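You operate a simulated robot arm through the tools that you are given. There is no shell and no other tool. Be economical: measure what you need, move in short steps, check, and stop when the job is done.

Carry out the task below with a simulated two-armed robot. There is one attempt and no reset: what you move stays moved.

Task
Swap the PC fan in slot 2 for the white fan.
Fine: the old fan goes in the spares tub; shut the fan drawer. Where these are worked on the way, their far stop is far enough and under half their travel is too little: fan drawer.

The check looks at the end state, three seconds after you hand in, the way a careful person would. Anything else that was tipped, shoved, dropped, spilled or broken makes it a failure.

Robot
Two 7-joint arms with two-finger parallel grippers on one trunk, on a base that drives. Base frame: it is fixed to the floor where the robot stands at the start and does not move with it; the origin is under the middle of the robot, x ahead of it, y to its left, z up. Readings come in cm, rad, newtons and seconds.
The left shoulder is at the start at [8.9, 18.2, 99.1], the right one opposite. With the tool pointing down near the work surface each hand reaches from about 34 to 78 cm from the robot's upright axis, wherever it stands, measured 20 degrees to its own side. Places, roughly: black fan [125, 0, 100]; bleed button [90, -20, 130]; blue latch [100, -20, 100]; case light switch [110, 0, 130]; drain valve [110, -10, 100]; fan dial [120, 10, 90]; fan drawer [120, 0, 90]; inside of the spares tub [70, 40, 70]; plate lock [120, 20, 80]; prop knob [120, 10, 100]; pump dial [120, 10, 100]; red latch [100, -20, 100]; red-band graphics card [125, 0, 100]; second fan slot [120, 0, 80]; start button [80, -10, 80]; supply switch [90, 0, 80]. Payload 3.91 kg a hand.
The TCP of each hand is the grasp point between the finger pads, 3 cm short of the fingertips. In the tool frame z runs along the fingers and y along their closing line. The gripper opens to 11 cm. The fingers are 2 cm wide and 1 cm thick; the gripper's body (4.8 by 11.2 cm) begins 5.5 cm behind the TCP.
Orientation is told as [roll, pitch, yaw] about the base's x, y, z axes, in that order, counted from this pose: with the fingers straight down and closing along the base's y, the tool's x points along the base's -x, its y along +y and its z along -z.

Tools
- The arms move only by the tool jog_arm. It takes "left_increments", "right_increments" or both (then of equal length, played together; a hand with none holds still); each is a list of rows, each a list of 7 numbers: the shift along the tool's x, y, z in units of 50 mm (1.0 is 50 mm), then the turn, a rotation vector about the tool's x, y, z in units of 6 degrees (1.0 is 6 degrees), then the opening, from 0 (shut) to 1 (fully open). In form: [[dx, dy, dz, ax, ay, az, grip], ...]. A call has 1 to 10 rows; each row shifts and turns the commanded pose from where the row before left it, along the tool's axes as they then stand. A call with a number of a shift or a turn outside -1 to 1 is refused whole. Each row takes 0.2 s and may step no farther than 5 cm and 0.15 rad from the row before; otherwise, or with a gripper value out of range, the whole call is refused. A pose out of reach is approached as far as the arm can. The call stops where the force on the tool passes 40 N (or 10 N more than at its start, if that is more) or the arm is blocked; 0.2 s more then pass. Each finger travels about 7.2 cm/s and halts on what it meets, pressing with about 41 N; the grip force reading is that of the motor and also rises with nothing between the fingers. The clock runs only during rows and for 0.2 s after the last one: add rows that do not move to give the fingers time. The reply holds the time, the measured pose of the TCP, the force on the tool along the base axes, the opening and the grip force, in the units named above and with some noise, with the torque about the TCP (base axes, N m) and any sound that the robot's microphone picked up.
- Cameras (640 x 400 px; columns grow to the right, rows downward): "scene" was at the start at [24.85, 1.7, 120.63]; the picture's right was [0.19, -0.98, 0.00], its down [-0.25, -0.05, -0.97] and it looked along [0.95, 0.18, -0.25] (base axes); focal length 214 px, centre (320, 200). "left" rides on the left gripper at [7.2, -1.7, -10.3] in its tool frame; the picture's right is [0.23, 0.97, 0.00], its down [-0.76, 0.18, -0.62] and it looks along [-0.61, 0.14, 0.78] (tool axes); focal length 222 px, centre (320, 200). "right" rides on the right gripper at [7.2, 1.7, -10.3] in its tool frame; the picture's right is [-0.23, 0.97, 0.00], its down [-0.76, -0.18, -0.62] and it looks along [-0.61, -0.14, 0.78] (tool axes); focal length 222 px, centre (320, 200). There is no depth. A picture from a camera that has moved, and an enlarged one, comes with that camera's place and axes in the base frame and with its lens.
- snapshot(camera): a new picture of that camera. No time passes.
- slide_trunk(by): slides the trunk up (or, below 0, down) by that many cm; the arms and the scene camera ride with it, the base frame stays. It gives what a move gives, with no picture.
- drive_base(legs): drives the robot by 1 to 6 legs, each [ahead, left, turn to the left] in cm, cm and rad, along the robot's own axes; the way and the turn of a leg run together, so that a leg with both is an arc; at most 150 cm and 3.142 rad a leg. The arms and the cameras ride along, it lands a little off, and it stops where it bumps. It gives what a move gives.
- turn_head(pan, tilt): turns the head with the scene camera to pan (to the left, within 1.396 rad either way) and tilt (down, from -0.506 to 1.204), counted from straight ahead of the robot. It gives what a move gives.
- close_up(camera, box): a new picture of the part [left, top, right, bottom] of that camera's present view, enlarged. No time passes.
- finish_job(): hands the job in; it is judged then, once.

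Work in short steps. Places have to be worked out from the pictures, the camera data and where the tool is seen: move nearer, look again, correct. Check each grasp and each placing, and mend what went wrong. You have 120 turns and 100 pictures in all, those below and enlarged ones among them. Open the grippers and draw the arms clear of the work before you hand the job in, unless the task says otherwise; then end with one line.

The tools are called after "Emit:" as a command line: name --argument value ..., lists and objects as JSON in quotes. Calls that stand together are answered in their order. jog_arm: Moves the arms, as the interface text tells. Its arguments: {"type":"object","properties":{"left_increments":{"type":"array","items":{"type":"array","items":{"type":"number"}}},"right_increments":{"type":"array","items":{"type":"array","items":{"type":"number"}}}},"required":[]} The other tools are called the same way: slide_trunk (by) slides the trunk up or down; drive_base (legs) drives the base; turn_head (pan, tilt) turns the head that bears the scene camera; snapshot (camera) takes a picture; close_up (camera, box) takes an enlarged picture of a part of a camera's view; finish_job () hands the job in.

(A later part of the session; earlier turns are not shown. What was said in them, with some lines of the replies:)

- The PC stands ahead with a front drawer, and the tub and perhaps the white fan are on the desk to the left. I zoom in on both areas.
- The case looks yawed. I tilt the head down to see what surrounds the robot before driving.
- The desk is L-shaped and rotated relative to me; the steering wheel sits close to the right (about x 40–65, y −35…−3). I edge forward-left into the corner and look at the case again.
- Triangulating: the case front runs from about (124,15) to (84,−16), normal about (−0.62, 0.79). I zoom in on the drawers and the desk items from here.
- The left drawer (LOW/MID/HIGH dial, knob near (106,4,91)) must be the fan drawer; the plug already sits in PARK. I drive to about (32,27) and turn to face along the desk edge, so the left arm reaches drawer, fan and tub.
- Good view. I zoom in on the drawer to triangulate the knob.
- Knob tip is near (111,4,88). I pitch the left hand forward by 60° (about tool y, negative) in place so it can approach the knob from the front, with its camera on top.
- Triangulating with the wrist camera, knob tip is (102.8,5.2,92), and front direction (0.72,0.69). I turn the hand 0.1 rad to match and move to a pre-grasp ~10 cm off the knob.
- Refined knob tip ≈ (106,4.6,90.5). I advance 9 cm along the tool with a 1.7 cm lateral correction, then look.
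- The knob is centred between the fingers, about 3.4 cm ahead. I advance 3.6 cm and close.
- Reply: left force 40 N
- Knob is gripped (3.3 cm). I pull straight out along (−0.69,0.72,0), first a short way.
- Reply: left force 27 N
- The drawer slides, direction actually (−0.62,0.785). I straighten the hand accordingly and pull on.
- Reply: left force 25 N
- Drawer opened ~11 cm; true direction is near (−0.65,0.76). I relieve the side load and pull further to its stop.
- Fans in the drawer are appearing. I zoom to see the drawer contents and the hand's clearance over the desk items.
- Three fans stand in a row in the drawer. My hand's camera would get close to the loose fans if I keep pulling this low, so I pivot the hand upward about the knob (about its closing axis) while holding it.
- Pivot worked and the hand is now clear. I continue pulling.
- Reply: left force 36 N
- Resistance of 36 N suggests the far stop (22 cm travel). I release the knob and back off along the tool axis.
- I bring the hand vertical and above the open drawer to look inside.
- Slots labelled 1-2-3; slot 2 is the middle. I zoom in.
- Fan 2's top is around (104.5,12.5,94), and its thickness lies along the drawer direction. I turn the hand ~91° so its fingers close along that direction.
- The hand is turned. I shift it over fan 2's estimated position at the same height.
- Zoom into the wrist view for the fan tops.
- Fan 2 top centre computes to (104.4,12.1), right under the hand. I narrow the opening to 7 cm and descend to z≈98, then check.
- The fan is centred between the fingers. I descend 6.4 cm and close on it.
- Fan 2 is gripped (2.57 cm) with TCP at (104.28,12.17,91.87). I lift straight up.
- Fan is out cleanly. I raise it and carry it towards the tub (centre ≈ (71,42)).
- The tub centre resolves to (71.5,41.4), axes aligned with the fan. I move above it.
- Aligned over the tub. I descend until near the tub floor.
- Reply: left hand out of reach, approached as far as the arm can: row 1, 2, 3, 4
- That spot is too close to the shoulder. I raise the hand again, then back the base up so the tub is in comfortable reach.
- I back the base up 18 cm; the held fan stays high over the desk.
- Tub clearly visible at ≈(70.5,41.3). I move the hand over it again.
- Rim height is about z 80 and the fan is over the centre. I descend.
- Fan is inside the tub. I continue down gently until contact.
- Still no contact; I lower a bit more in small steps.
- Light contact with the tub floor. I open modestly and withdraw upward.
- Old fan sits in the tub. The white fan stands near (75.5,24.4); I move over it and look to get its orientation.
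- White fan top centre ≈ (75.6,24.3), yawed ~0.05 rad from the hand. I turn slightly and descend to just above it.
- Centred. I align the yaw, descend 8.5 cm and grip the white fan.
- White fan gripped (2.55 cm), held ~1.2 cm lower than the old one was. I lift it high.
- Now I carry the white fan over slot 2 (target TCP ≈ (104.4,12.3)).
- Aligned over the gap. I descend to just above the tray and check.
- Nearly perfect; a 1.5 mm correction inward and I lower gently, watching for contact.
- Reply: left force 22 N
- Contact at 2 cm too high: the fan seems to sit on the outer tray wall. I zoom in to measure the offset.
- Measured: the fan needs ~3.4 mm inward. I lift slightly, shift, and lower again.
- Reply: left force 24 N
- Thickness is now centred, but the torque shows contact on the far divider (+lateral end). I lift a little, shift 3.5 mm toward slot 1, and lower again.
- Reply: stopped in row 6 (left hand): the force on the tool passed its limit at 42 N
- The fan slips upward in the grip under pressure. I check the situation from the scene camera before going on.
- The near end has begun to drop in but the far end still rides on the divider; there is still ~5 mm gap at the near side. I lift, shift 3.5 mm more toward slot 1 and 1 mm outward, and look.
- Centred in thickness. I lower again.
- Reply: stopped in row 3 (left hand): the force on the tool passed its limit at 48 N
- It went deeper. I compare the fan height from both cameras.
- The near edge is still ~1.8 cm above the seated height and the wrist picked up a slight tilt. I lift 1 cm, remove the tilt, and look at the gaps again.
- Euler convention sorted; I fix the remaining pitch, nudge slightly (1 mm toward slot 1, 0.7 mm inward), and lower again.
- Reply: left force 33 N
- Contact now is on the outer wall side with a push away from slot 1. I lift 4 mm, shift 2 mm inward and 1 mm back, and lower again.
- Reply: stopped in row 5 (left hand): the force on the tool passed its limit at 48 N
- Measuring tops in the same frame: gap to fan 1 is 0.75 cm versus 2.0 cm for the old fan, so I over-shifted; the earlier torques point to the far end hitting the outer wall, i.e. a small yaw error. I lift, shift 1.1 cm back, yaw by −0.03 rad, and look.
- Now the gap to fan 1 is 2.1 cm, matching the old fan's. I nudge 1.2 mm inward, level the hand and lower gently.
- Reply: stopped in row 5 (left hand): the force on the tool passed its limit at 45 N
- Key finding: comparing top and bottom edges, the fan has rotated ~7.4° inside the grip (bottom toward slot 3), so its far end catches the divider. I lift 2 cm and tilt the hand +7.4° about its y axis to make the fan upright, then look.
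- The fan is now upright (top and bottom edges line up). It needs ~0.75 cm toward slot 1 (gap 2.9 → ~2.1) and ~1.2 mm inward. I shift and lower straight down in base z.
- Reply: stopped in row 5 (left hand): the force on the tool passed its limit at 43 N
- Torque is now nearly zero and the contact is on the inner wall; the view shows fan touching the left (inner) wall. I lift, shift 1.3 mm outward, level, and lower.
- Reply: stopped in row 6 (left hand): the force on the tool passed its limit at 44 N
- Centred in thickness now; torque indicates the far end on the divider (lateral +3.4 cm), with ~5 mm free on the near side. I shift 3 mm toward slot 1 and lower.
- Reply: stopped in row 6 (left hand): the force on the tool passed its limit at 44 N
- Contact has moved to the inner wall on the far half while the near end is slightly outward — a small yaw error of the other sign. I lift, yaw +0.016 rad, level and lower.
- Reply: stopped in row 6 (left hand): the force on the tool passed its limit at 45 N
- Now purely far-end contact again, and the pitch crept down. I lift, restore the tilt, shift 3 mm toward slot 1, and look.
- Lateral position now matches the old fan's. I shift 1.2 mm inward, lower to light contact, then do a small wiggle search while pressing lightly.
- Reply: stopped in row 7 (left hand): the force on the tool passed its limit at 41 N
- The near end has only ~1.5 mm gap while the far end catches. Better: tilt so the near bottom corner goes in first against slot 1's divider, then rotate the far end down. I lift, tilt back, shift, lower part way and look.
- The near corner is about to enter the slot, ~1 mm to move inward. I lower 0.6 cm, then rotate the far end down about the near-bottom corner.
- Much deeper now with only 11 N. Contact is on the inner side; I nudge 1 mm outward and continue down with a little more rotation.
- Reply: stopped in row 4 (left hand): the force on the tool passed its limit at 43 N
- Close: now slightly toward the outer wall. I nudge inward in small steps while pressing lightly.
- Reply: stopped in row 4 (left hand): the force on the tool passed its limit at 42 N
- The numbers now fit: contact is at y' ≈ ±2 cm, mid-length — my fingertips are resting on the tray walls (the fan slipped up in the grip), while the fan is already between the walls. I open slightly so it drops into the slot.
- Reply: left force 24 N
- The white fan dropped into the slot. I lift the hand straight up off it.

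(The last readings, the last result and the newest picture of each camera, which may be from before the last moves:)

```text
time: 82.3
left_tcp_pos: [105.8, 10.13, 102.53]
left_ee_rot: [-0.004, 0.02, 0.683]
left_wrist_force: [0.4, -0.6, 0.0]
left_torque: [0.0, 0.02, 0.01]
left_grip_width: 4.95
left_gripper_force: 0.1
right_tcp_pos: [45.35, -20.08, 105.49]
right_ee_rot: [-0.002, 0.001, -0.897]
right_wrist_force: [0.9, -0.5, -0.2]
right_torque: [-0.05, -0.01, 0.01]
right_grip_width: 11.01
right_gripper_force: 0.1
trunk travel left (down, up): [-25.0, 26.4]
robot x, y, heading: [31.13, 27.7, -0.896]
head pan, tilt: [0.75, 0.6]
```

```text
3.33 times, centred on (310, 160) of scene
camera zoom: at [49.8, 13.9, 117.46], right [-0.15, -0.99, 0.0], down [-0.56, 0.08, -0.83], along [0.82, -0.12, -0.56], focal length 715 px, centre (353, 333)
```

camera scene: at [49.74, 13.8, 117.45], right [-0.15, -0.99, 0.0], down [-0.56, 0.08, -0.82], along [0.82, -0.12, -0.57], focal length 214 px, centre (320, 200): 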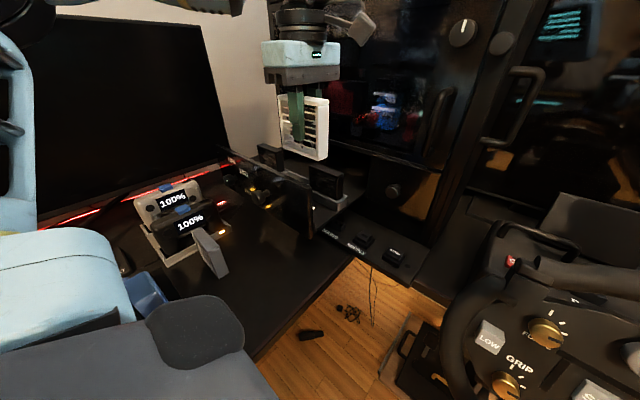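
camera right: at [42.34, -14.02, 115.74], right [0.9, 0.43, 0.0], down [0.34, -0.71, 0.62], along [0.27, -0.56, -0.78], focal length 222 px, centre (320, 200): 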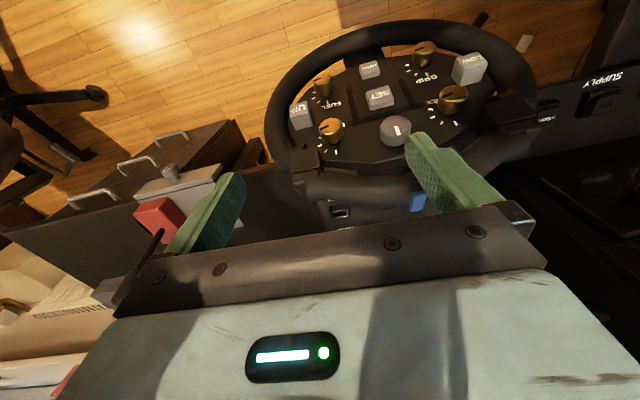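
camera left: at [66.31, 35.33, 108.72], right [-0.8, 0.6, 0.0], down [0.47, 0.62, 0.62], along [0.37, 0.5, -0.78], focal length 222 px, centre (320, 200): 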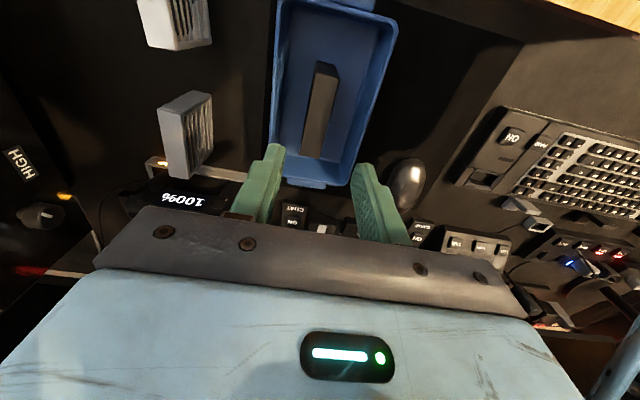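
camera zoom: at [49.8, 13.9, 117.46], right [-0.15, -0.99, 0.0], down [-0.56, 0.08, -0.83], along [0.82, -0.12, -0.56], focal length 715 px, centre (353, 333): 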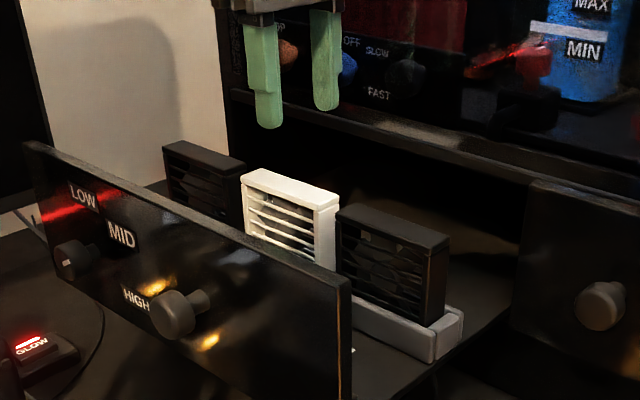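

The white fan is seated flush with its neighbours. Now I raise the hand, move outward of the panel and turn it back to close the drawer via the knob.

Emit:
jog_arm --left_increments '[[0, 0, -0.9, 0, -0.2, 0, 0.45], [0.24, 0.73, -0.2, 0, 0, 0, 0.5], [0.24, 0.73, -0.2, 0, 0, 0, 0.6], [0.24, 0.73, -0.2, 0, 0, 0, 0.7], [0.24, 0.73, 0, 0, 0, 0, 0.7], [0, 0, 0, 0, 0, 1, 0.7], [0, 0, 0, 0, 0, 1, 0.7], [0, 0, 0, 0, 0, 1, 0.7], [0, 0, 0, 0, 0, 1, 0.7], [0, 0, 0, 0, 0, 1, 0.7]]'

Emit:
jog_arm --left_increments '[[0, 0, 0, 0, 0, 1, 0.7], [0, 0, 0, 0, 0, 1, 0.7], [0, 0, 0, 0, 0, 1, 0.7], [0, 0, 0, 0, 0, 1, 0.7], [0, 0, 0, 0, 0, 1, 0.7], [0, 0, 0, 0, 0, 1, 0.7], [0, 0, 0, 0, 0, 1, 0.7], [0, 0, 0, 0, 0, 1, 0.7], [0, 0, 0, 0, 0, 1, 0.7], [0, 0, 0, 0, 0, 0.87, 0.7]]'

```text
time: 84.5
left_tcp_pos: [93.02, 18.39, 109.81]
left_ee_rot: [-0.001, -0.003, 0.155]
left_wrist_force: [-0.2, 0.8, -0.2]
left_torque: [0.02, -0.02, -0.01]
left_grip_width: 7.71
left_gripper_force: 0.1
right_tcp_pos: [45.3, -20.1, 105.4]
right_ee_rot: [-0.001, 0.001, -0.898]
right_wrist_force: [-0.2, 0.4, -0.2]
right_torque: [0.0, 0.01, 0.0]
right_grip_width: 10.99
right_gripper_force: 0.0
trunk travel left (down, up): [-25.0, 26.4]
robot x, y, heading: [31.42, 27.46, -0.901]
head pan, tilt: [0.75, 0.6]
```

```text
time: 86.7
left_tcp_pos: [93.12, 18.41, 109.86]
left_ee_rot: [0.002, -0.003, -0.878]
left_wrist_force: [0.1, 0.4, 0.8]
left_torque: [0.03, 0.02, -0.01]
left_grip_width: 7.72
left_gripper_force: 0.0
right_tcp_pos: [45.32, -20.17, 105.43]
right_ee_rot: [0.001, 0.0, -0.898]
right_wrist_force: [-0.3, 0.6, 0.8]
right_torque: [0.0, -0.01, 0.0]
right_grip_width: 10.97
right_gripper_force: 0.1
trunk travel left (down, up): [-25.0, 26.4]
robot x, y, heading: [31.21, 27.76, -0.901]
head pan, tilt: [0.75, 0.6]
```

I back off outward, pitch the hand 30° and look at the knob.

Emit:
jog_arm --left_increments '[[0.74, 0, 0, 0, 0, 0, 0.7], [0.74, 0, 0.4, 0, 0, 0, 0.7], [0.74, 0, 0.4, 0, 0, 0, 0.7], [0, 0, 0.3, 0, -1, 0, 0.7], [0, 0, 0, 0, -1, 0, 0.7], [0, 0, 0, 0, -1, 0, 0.7], [0, 0, 0, 0, -1, 0, 0.7], [0, 0, 0, 0, -1, 0, 0.7]]'

Emit:
snapshot --camera "left"

```text
time: 88.5
left_tcp_pos: [85.99, 26.88, 104.37]
left_ee_rot: [0.001, -0.531, -0.878]
left_wrist_force: [-0.2, 0.0, -0.9]
left_torque: [0.01, 0.02, 0.01]
left_grip_width: 7.71
left_gripper_force: 0.0
right_tcp_pos: [45.46, -20.23, 105.35]
right_ee_rot: [0.001, 0.0, -0.896]
right_wrist_force: [0.2, 0.2, 0.0]
right_torque: [-0.03, 0.02, 0.02]
right_grip_width: 11.01
right_gripper_force: 0.1
trunk travel left (down, up): [-25.0, 26.4]
robot x, y, heading: [31.49, 27.44, -0.899]
head pan, tilt: [0.75, 0.6]
```

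```text
6 pictures are left
camera left: at [77.36, 34.55, 109.54], right [0.62, 0.77, -0.11], down [0.35, -0.15, 0.92], along [0.7, -0.62, -0.37], focal length 222 px, centre (320, 200)
```

left: 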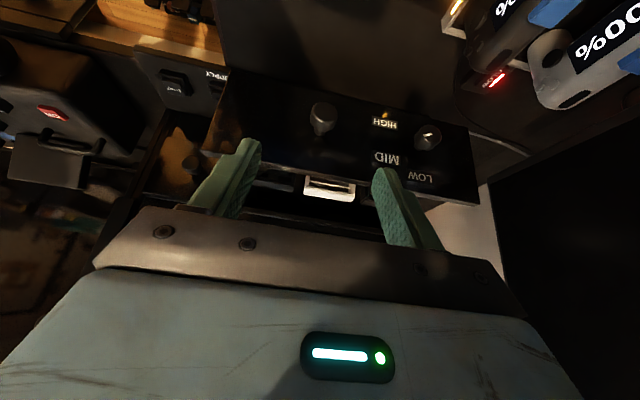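

Knob tip computes to (92.6,19.8,90.8). I lower onto it along the tool axis and close.

Emit:
jog_arm --left_increments '[[-0.0635, 0.03, 0.825, 0, 0, 0, 0.6], [-0.0635, 0.03, 0.825, 0, 0, 0, 0.6], [-0.0635, 0.03, 0.825, 0, 0, 0, 0.6], [-0.0635, 0.03, 0.825, 0, 0, 0, 0.6], [0, 0, 0, 0, 0, 0, 0], [0, 0, 0, 0, 0, 0, 0], [0, 0, 0, 0, 0, 0, 0]]'

```text
time: 90.1
left_tcp_pos: [92.57, 20.2, 90.72]
left_ee_rot: [0.003, -0.53, -0.875]
left_wrist_force: [4.8, 2.9, -2.7]
left_torque: [-0.51, -0.89, 0.83]
left_grip_width: 3.17
left_gripper_force: 45.0
right_tcp_pos: [45.43, -20.13, 105.47]
right_ee_rot: [0.001, 0.001, -0.896]
right_wrist_force: [-0.2, 0.4, 0.1]
right_torque: [0.01, -0.01, 0.01]
right_grip_width: 10.99
right_gripper_force: 0.0
trunk travel left (down, up): [-25.0, 26.4]
robot x, y, heading: [31.61, 27.89, -0.892]
head pan, tilt: [0.75, 0.6]
```

Knob gripped. I push the drawer in along (0.64,−0.77).

Emit:
jog_arm --left_increments '[[-0.345, 0, 0.202, 0, 0, 0, 0], [-0.345, 0, 0.202, 0, 0, 0, 0], [-0.345, 0, 0.202, 0, 0, 0, 0], [-0.345, 0, 0.202, 0, 0, 0, 0], [-0.345, 0, 0.202, 0, 0, 0, 0], [-0.345, 0, 0.202, 0, 0, 0, 0], [-0.345, 0, 0.202, 0, 0, 0, 0]]'

Emit:
close_up --camera "scene" --box '[200, 90, 400, 250]'

```text
time: 91.7
left_tcp_pos: [101.69, 9.51, 90.71]
left_ee_rot: [0.002, -0.527, -0.874]
left_wrist_force: [19.0, 14.0, 1.3]
left_torque: [0.77, 0.29, 0.71]
left_grip_width: 3.17
left_gripper_force: 44.6
right_tcp_pos: [45.6, -19.94, 105.43]
right_ee_rot: [0.0, 0.002, -0.897]
right_wrist_force: [-0.2, -0.4, -0.3]
right_torque: [-0.02, -0.03, 0.03]
right_grip_width: 11.02
right_gripper_force: 0.0
trunk travel left (down, up): [-25.0, 26.4]
robot x, y, heading: [31.56, 27.76, -0.894]
head pan, tilt: [0.75, 0.6]
```

```text
2.50 times, centred on (300, 170) of scene
camera zoom: at [50.09, 14.03, 117.43], right [-0.14, -0.99, 0.0], down [-0.56, 0.08, -0.82], along [0.82, -0.12, -0.57], focal length 536 px, centre (370, 275)
```

zoom: 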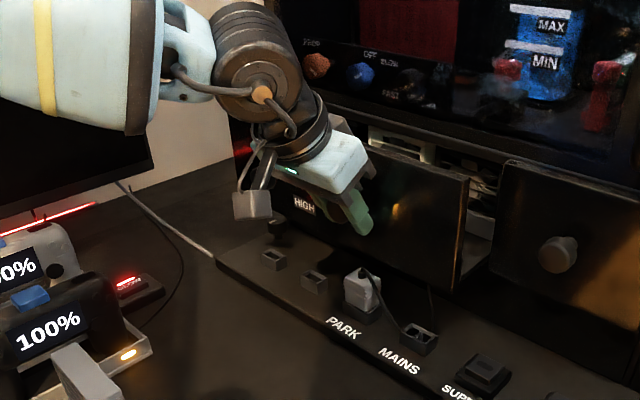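

Side load of ~23 N: I relieve 4 mm sideways and push the remaining ~5 cm.

Emit:
jog_arm --left_increments '[[0, 0.08, 0, 0, 0, 0, 0], [-0.345, 0.02, 0.202, 0, 0, 0, 0], [-0.345, 0.01, 0.202, 0, 0, 0, 0], [-0.17, 0, 0.1, 0, 0, 0, 0], [-0.17, 0, 0.1, 0, 0, 0, 0], [-0.1, 0, 0.06, 0, 0, 0, 0]]'

```text
time: 93.1
left_tcp_pos: [105.86, 4.58, 90.69]
left_ee_rot: [0.002, -0.528, -0.881]
left_wrist_force: [-17.7, 4.6, -5.2]
left_torque: [-0.6, -0.58, 0.67]
left_grip_width: 3.18
left_gripper_force: 44.9
right_tcp_pos: [45.27, -20.09, 105.49]
right_ee_rot: [-0.001, -0.002, -0.896]
right_wrist_force: [0.1, 0.5, -0.2]
right_torque: [0.01, 0.0, -0.01]
right_grip_width: 11.01
right_gripper_force: 0.0
trunk travel left (down, up): [-25.0, 26.4]
robot x, y, heading: [31.31, 27.91, -0.894]
head pan, tilt: [0.75, 0.6]
```

It resists; likely closed. I push a touch more to confirm, and look.

Emit:
jog_arm --left_increments '[[-0.1, 0, 0.06, 0, 0, 0, 0], [-0.05, 0, 0.03, 0, 0, 0, 0], [0, 0, 0, 0, 0, 0, 0]]'

Emit:
close_up --camera "scene" --box '[200, 90, 400, 250]'

```text
time: 93.6
left_tcp_pos: [105.83, 4.69, 90.71]
left_ee_rot: [-0.002, -0.517, -0.872]
left_wrist_force: [-14.5, 9.3, 11.9]
left_torque: [0.49, 0.75, 0.59]
left_grip_width: 3.18
left_gripper_force: 44.9
right_tcp_pos: [45.24, -19.86, 105.54]
right_ee_rot: [-0.001, -0.002, -0.896]
right_wrist_force: [-1.3, 0.8, 0.4]
right_torque: [0.01, 0.0, -0.01]
right_grip_width: 10.99
right_gripper_force: 0.1
trunk travel left (down, up): [-25.0, 26.4]
robot x, y, heading: [31.37, 27.77, -0.895]
head pan, tilt: [0.75, 0.6]
stopped in row 2 (left hand): the force on the tool passed its limit at 47 N (the readings are from after the stop); the commanded pose is now the measured one
```

```text
2.50 times, centred on (300, 170) of scene
camera zoom: at [49.55, 14.15, 117.54], right [-0.14, -0.99, 0.0], down [-0.56, 0.08, -0.83], along [0.82, -0.12, -0.56], focal length 536 px, centre (370, 275)
```

zoom: 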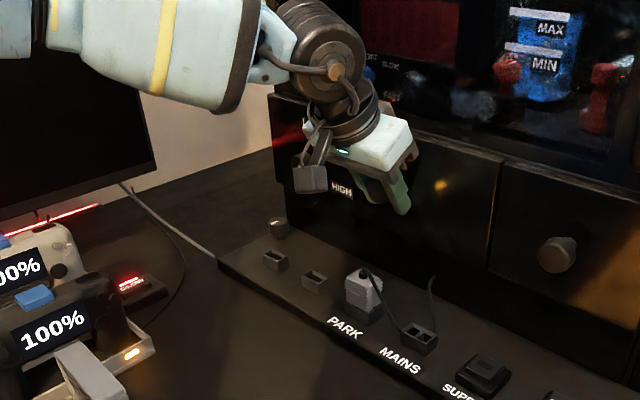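

The drawer is flush. I open and withdraw along the tool axis, well clear.

Emit:
jog_arm --left_increments '[[0, 0, 0, 0, 0, 0, 0.6], [0, 0, 0, 0, 0, 0, 0.6], [0, 0, 0, 0, 0, 0, 0.6], [0, 0, -0.6, 0, 0, 0, 0.6], [0, 0, -0.8, 0, 0, 0, 0.6], [0, 0, -0.8, 0, 0, 0, 0.6], [0.5, 0, -0.8, 0, 0, 0, 0.8], [0.6, 0, -0.7, 0, 0, 0, 1], [0.6, 0, -0.5, 0, 0, 0, 1]]'

Emit:
snapshot --camera "scene"

```text
time: 95.6
left_tcp_pos: [94.8, 18.14, 104.61]
left_ee_rot: [0.0, -0.517, -0.875]
left_wrist_force: [-0.3, -0.5, -0.6]
left_torque: [-0.01, 0.02, 0.0]
left_grip_width: 11.01
left_gripper_force: 0.0
right_tcp_pos: [45.33, -19.99, 105.53]
right_ee_rot: [-0.001, 0.0, -0.895]
right_wrist_force: [0.7, -0.2, 0.7]
right_torque: [0.0, 0.0, 0.04]
right_grip_width: 10.99
right_gripper_force: 0.0
trunk travel left (down, up): [-25.0, 26.4]
robot x, y, heading: [31.55, 28.14, -0.897]
head pan, tilt: [0.75, 0.6]
```

```text
3 pictures are left
camera scene: at [49.8, 14.04, 117.47], right [-0.14, -0.99, 0.0], down [-0.56, 0.08, -0.83], along [0.82, -0.12, -0.56], focal length 214 px, centre (320, 200)
```

scene: 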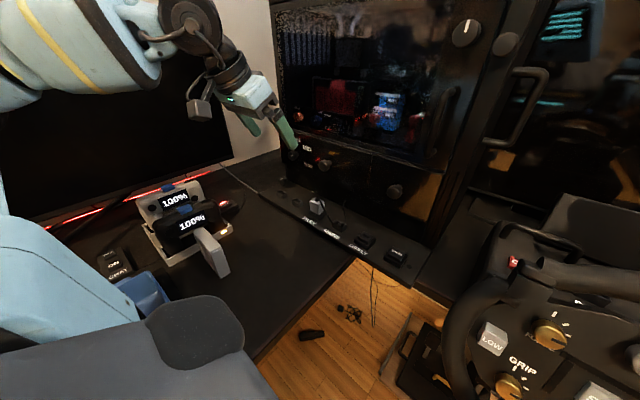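

Drawer is closed and nothing else is disturbed. I draw the arm further back and take one last check.

Emit:
jog_arm --left_increments '[[0.26, -0.575, -0.5, 0, 0, 0, 1], [0.26, -0.575, -0.5, 0, 0, 0, 1], [0.26, -0.575, -0.5, 0, 0, 0, 1], [0.26, -0.575, -0.5, 0, 0, 0, 1]]'

Emit:
close_up --camera "scene" --box '[220, 100, 440, 280]'

Emit:
snapshot --camera "left"

```text
time: 96.6
left_tcp_pos: [79.79, 17.67, 110.54]
left_ee_rot: [0.001, -0.516, -0.876]
left_wrist_force: [0.3, 0.0, 0.5]
left_torque: [-0.03, 0.0, 0.0]
left_grip_width: 11.01
left_gripper_force: 0.0
right_tcp_pos: [45.32, -20.1, 105.45]
right_ee_rot: [0.001, -0.001, -0.895]
right_wrist_force: [-0.5, 0.0, -0.3]
right_torque: [-0.04, -0.01, -0.03]
right_grip_width: 10.98
right_gripper_force: 0.0
trunk travel left (down, up): [-25.0, 26.4]
robot x, y, heading: [31.29, 28.2, -0.898]
head pan, tilt: [0.75, 0.6]
```

```text
2.22 times, centred on (330, 190) of scene
camera zoom: at [49.75, 13.96, 117.47], right [-0.14, -0.99, 0.0], down [-0.56, 0.08, -0.83], along [0.82, -0.12, -0.56], focal length 477 px, centre (298, 222)
```

zoom: 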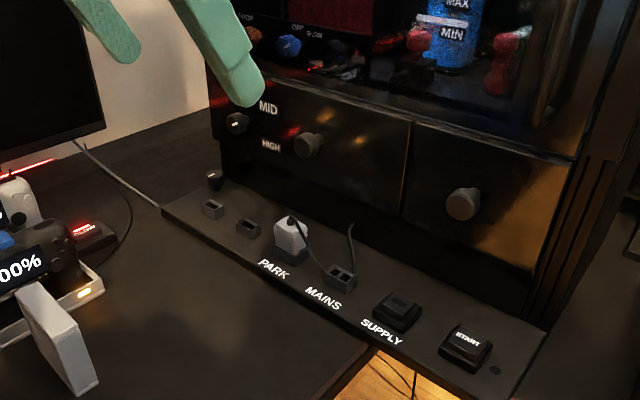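

```text
1 pictures are left
camera left: at [71.23, 25.36, 115.91], right [0.62, 0.78, -0.11], down [0.36, -0.16, 0.92], along [0.69, -0.61, -0.38], focal length 222 px, centre (320, 200)
```

left: 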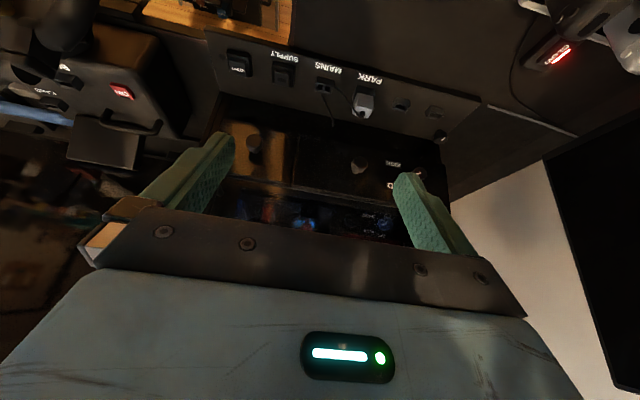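

The drawer is flush with its neighbour, the arms are clear and both grippers are open, so I hand in.

Emit:
finish_job

```text
The job is handed in.
```

The white fan is in slot 2, the old fan is in the spares tub, the fan drawer is shut, and both arms are clear of the work with grippers open.
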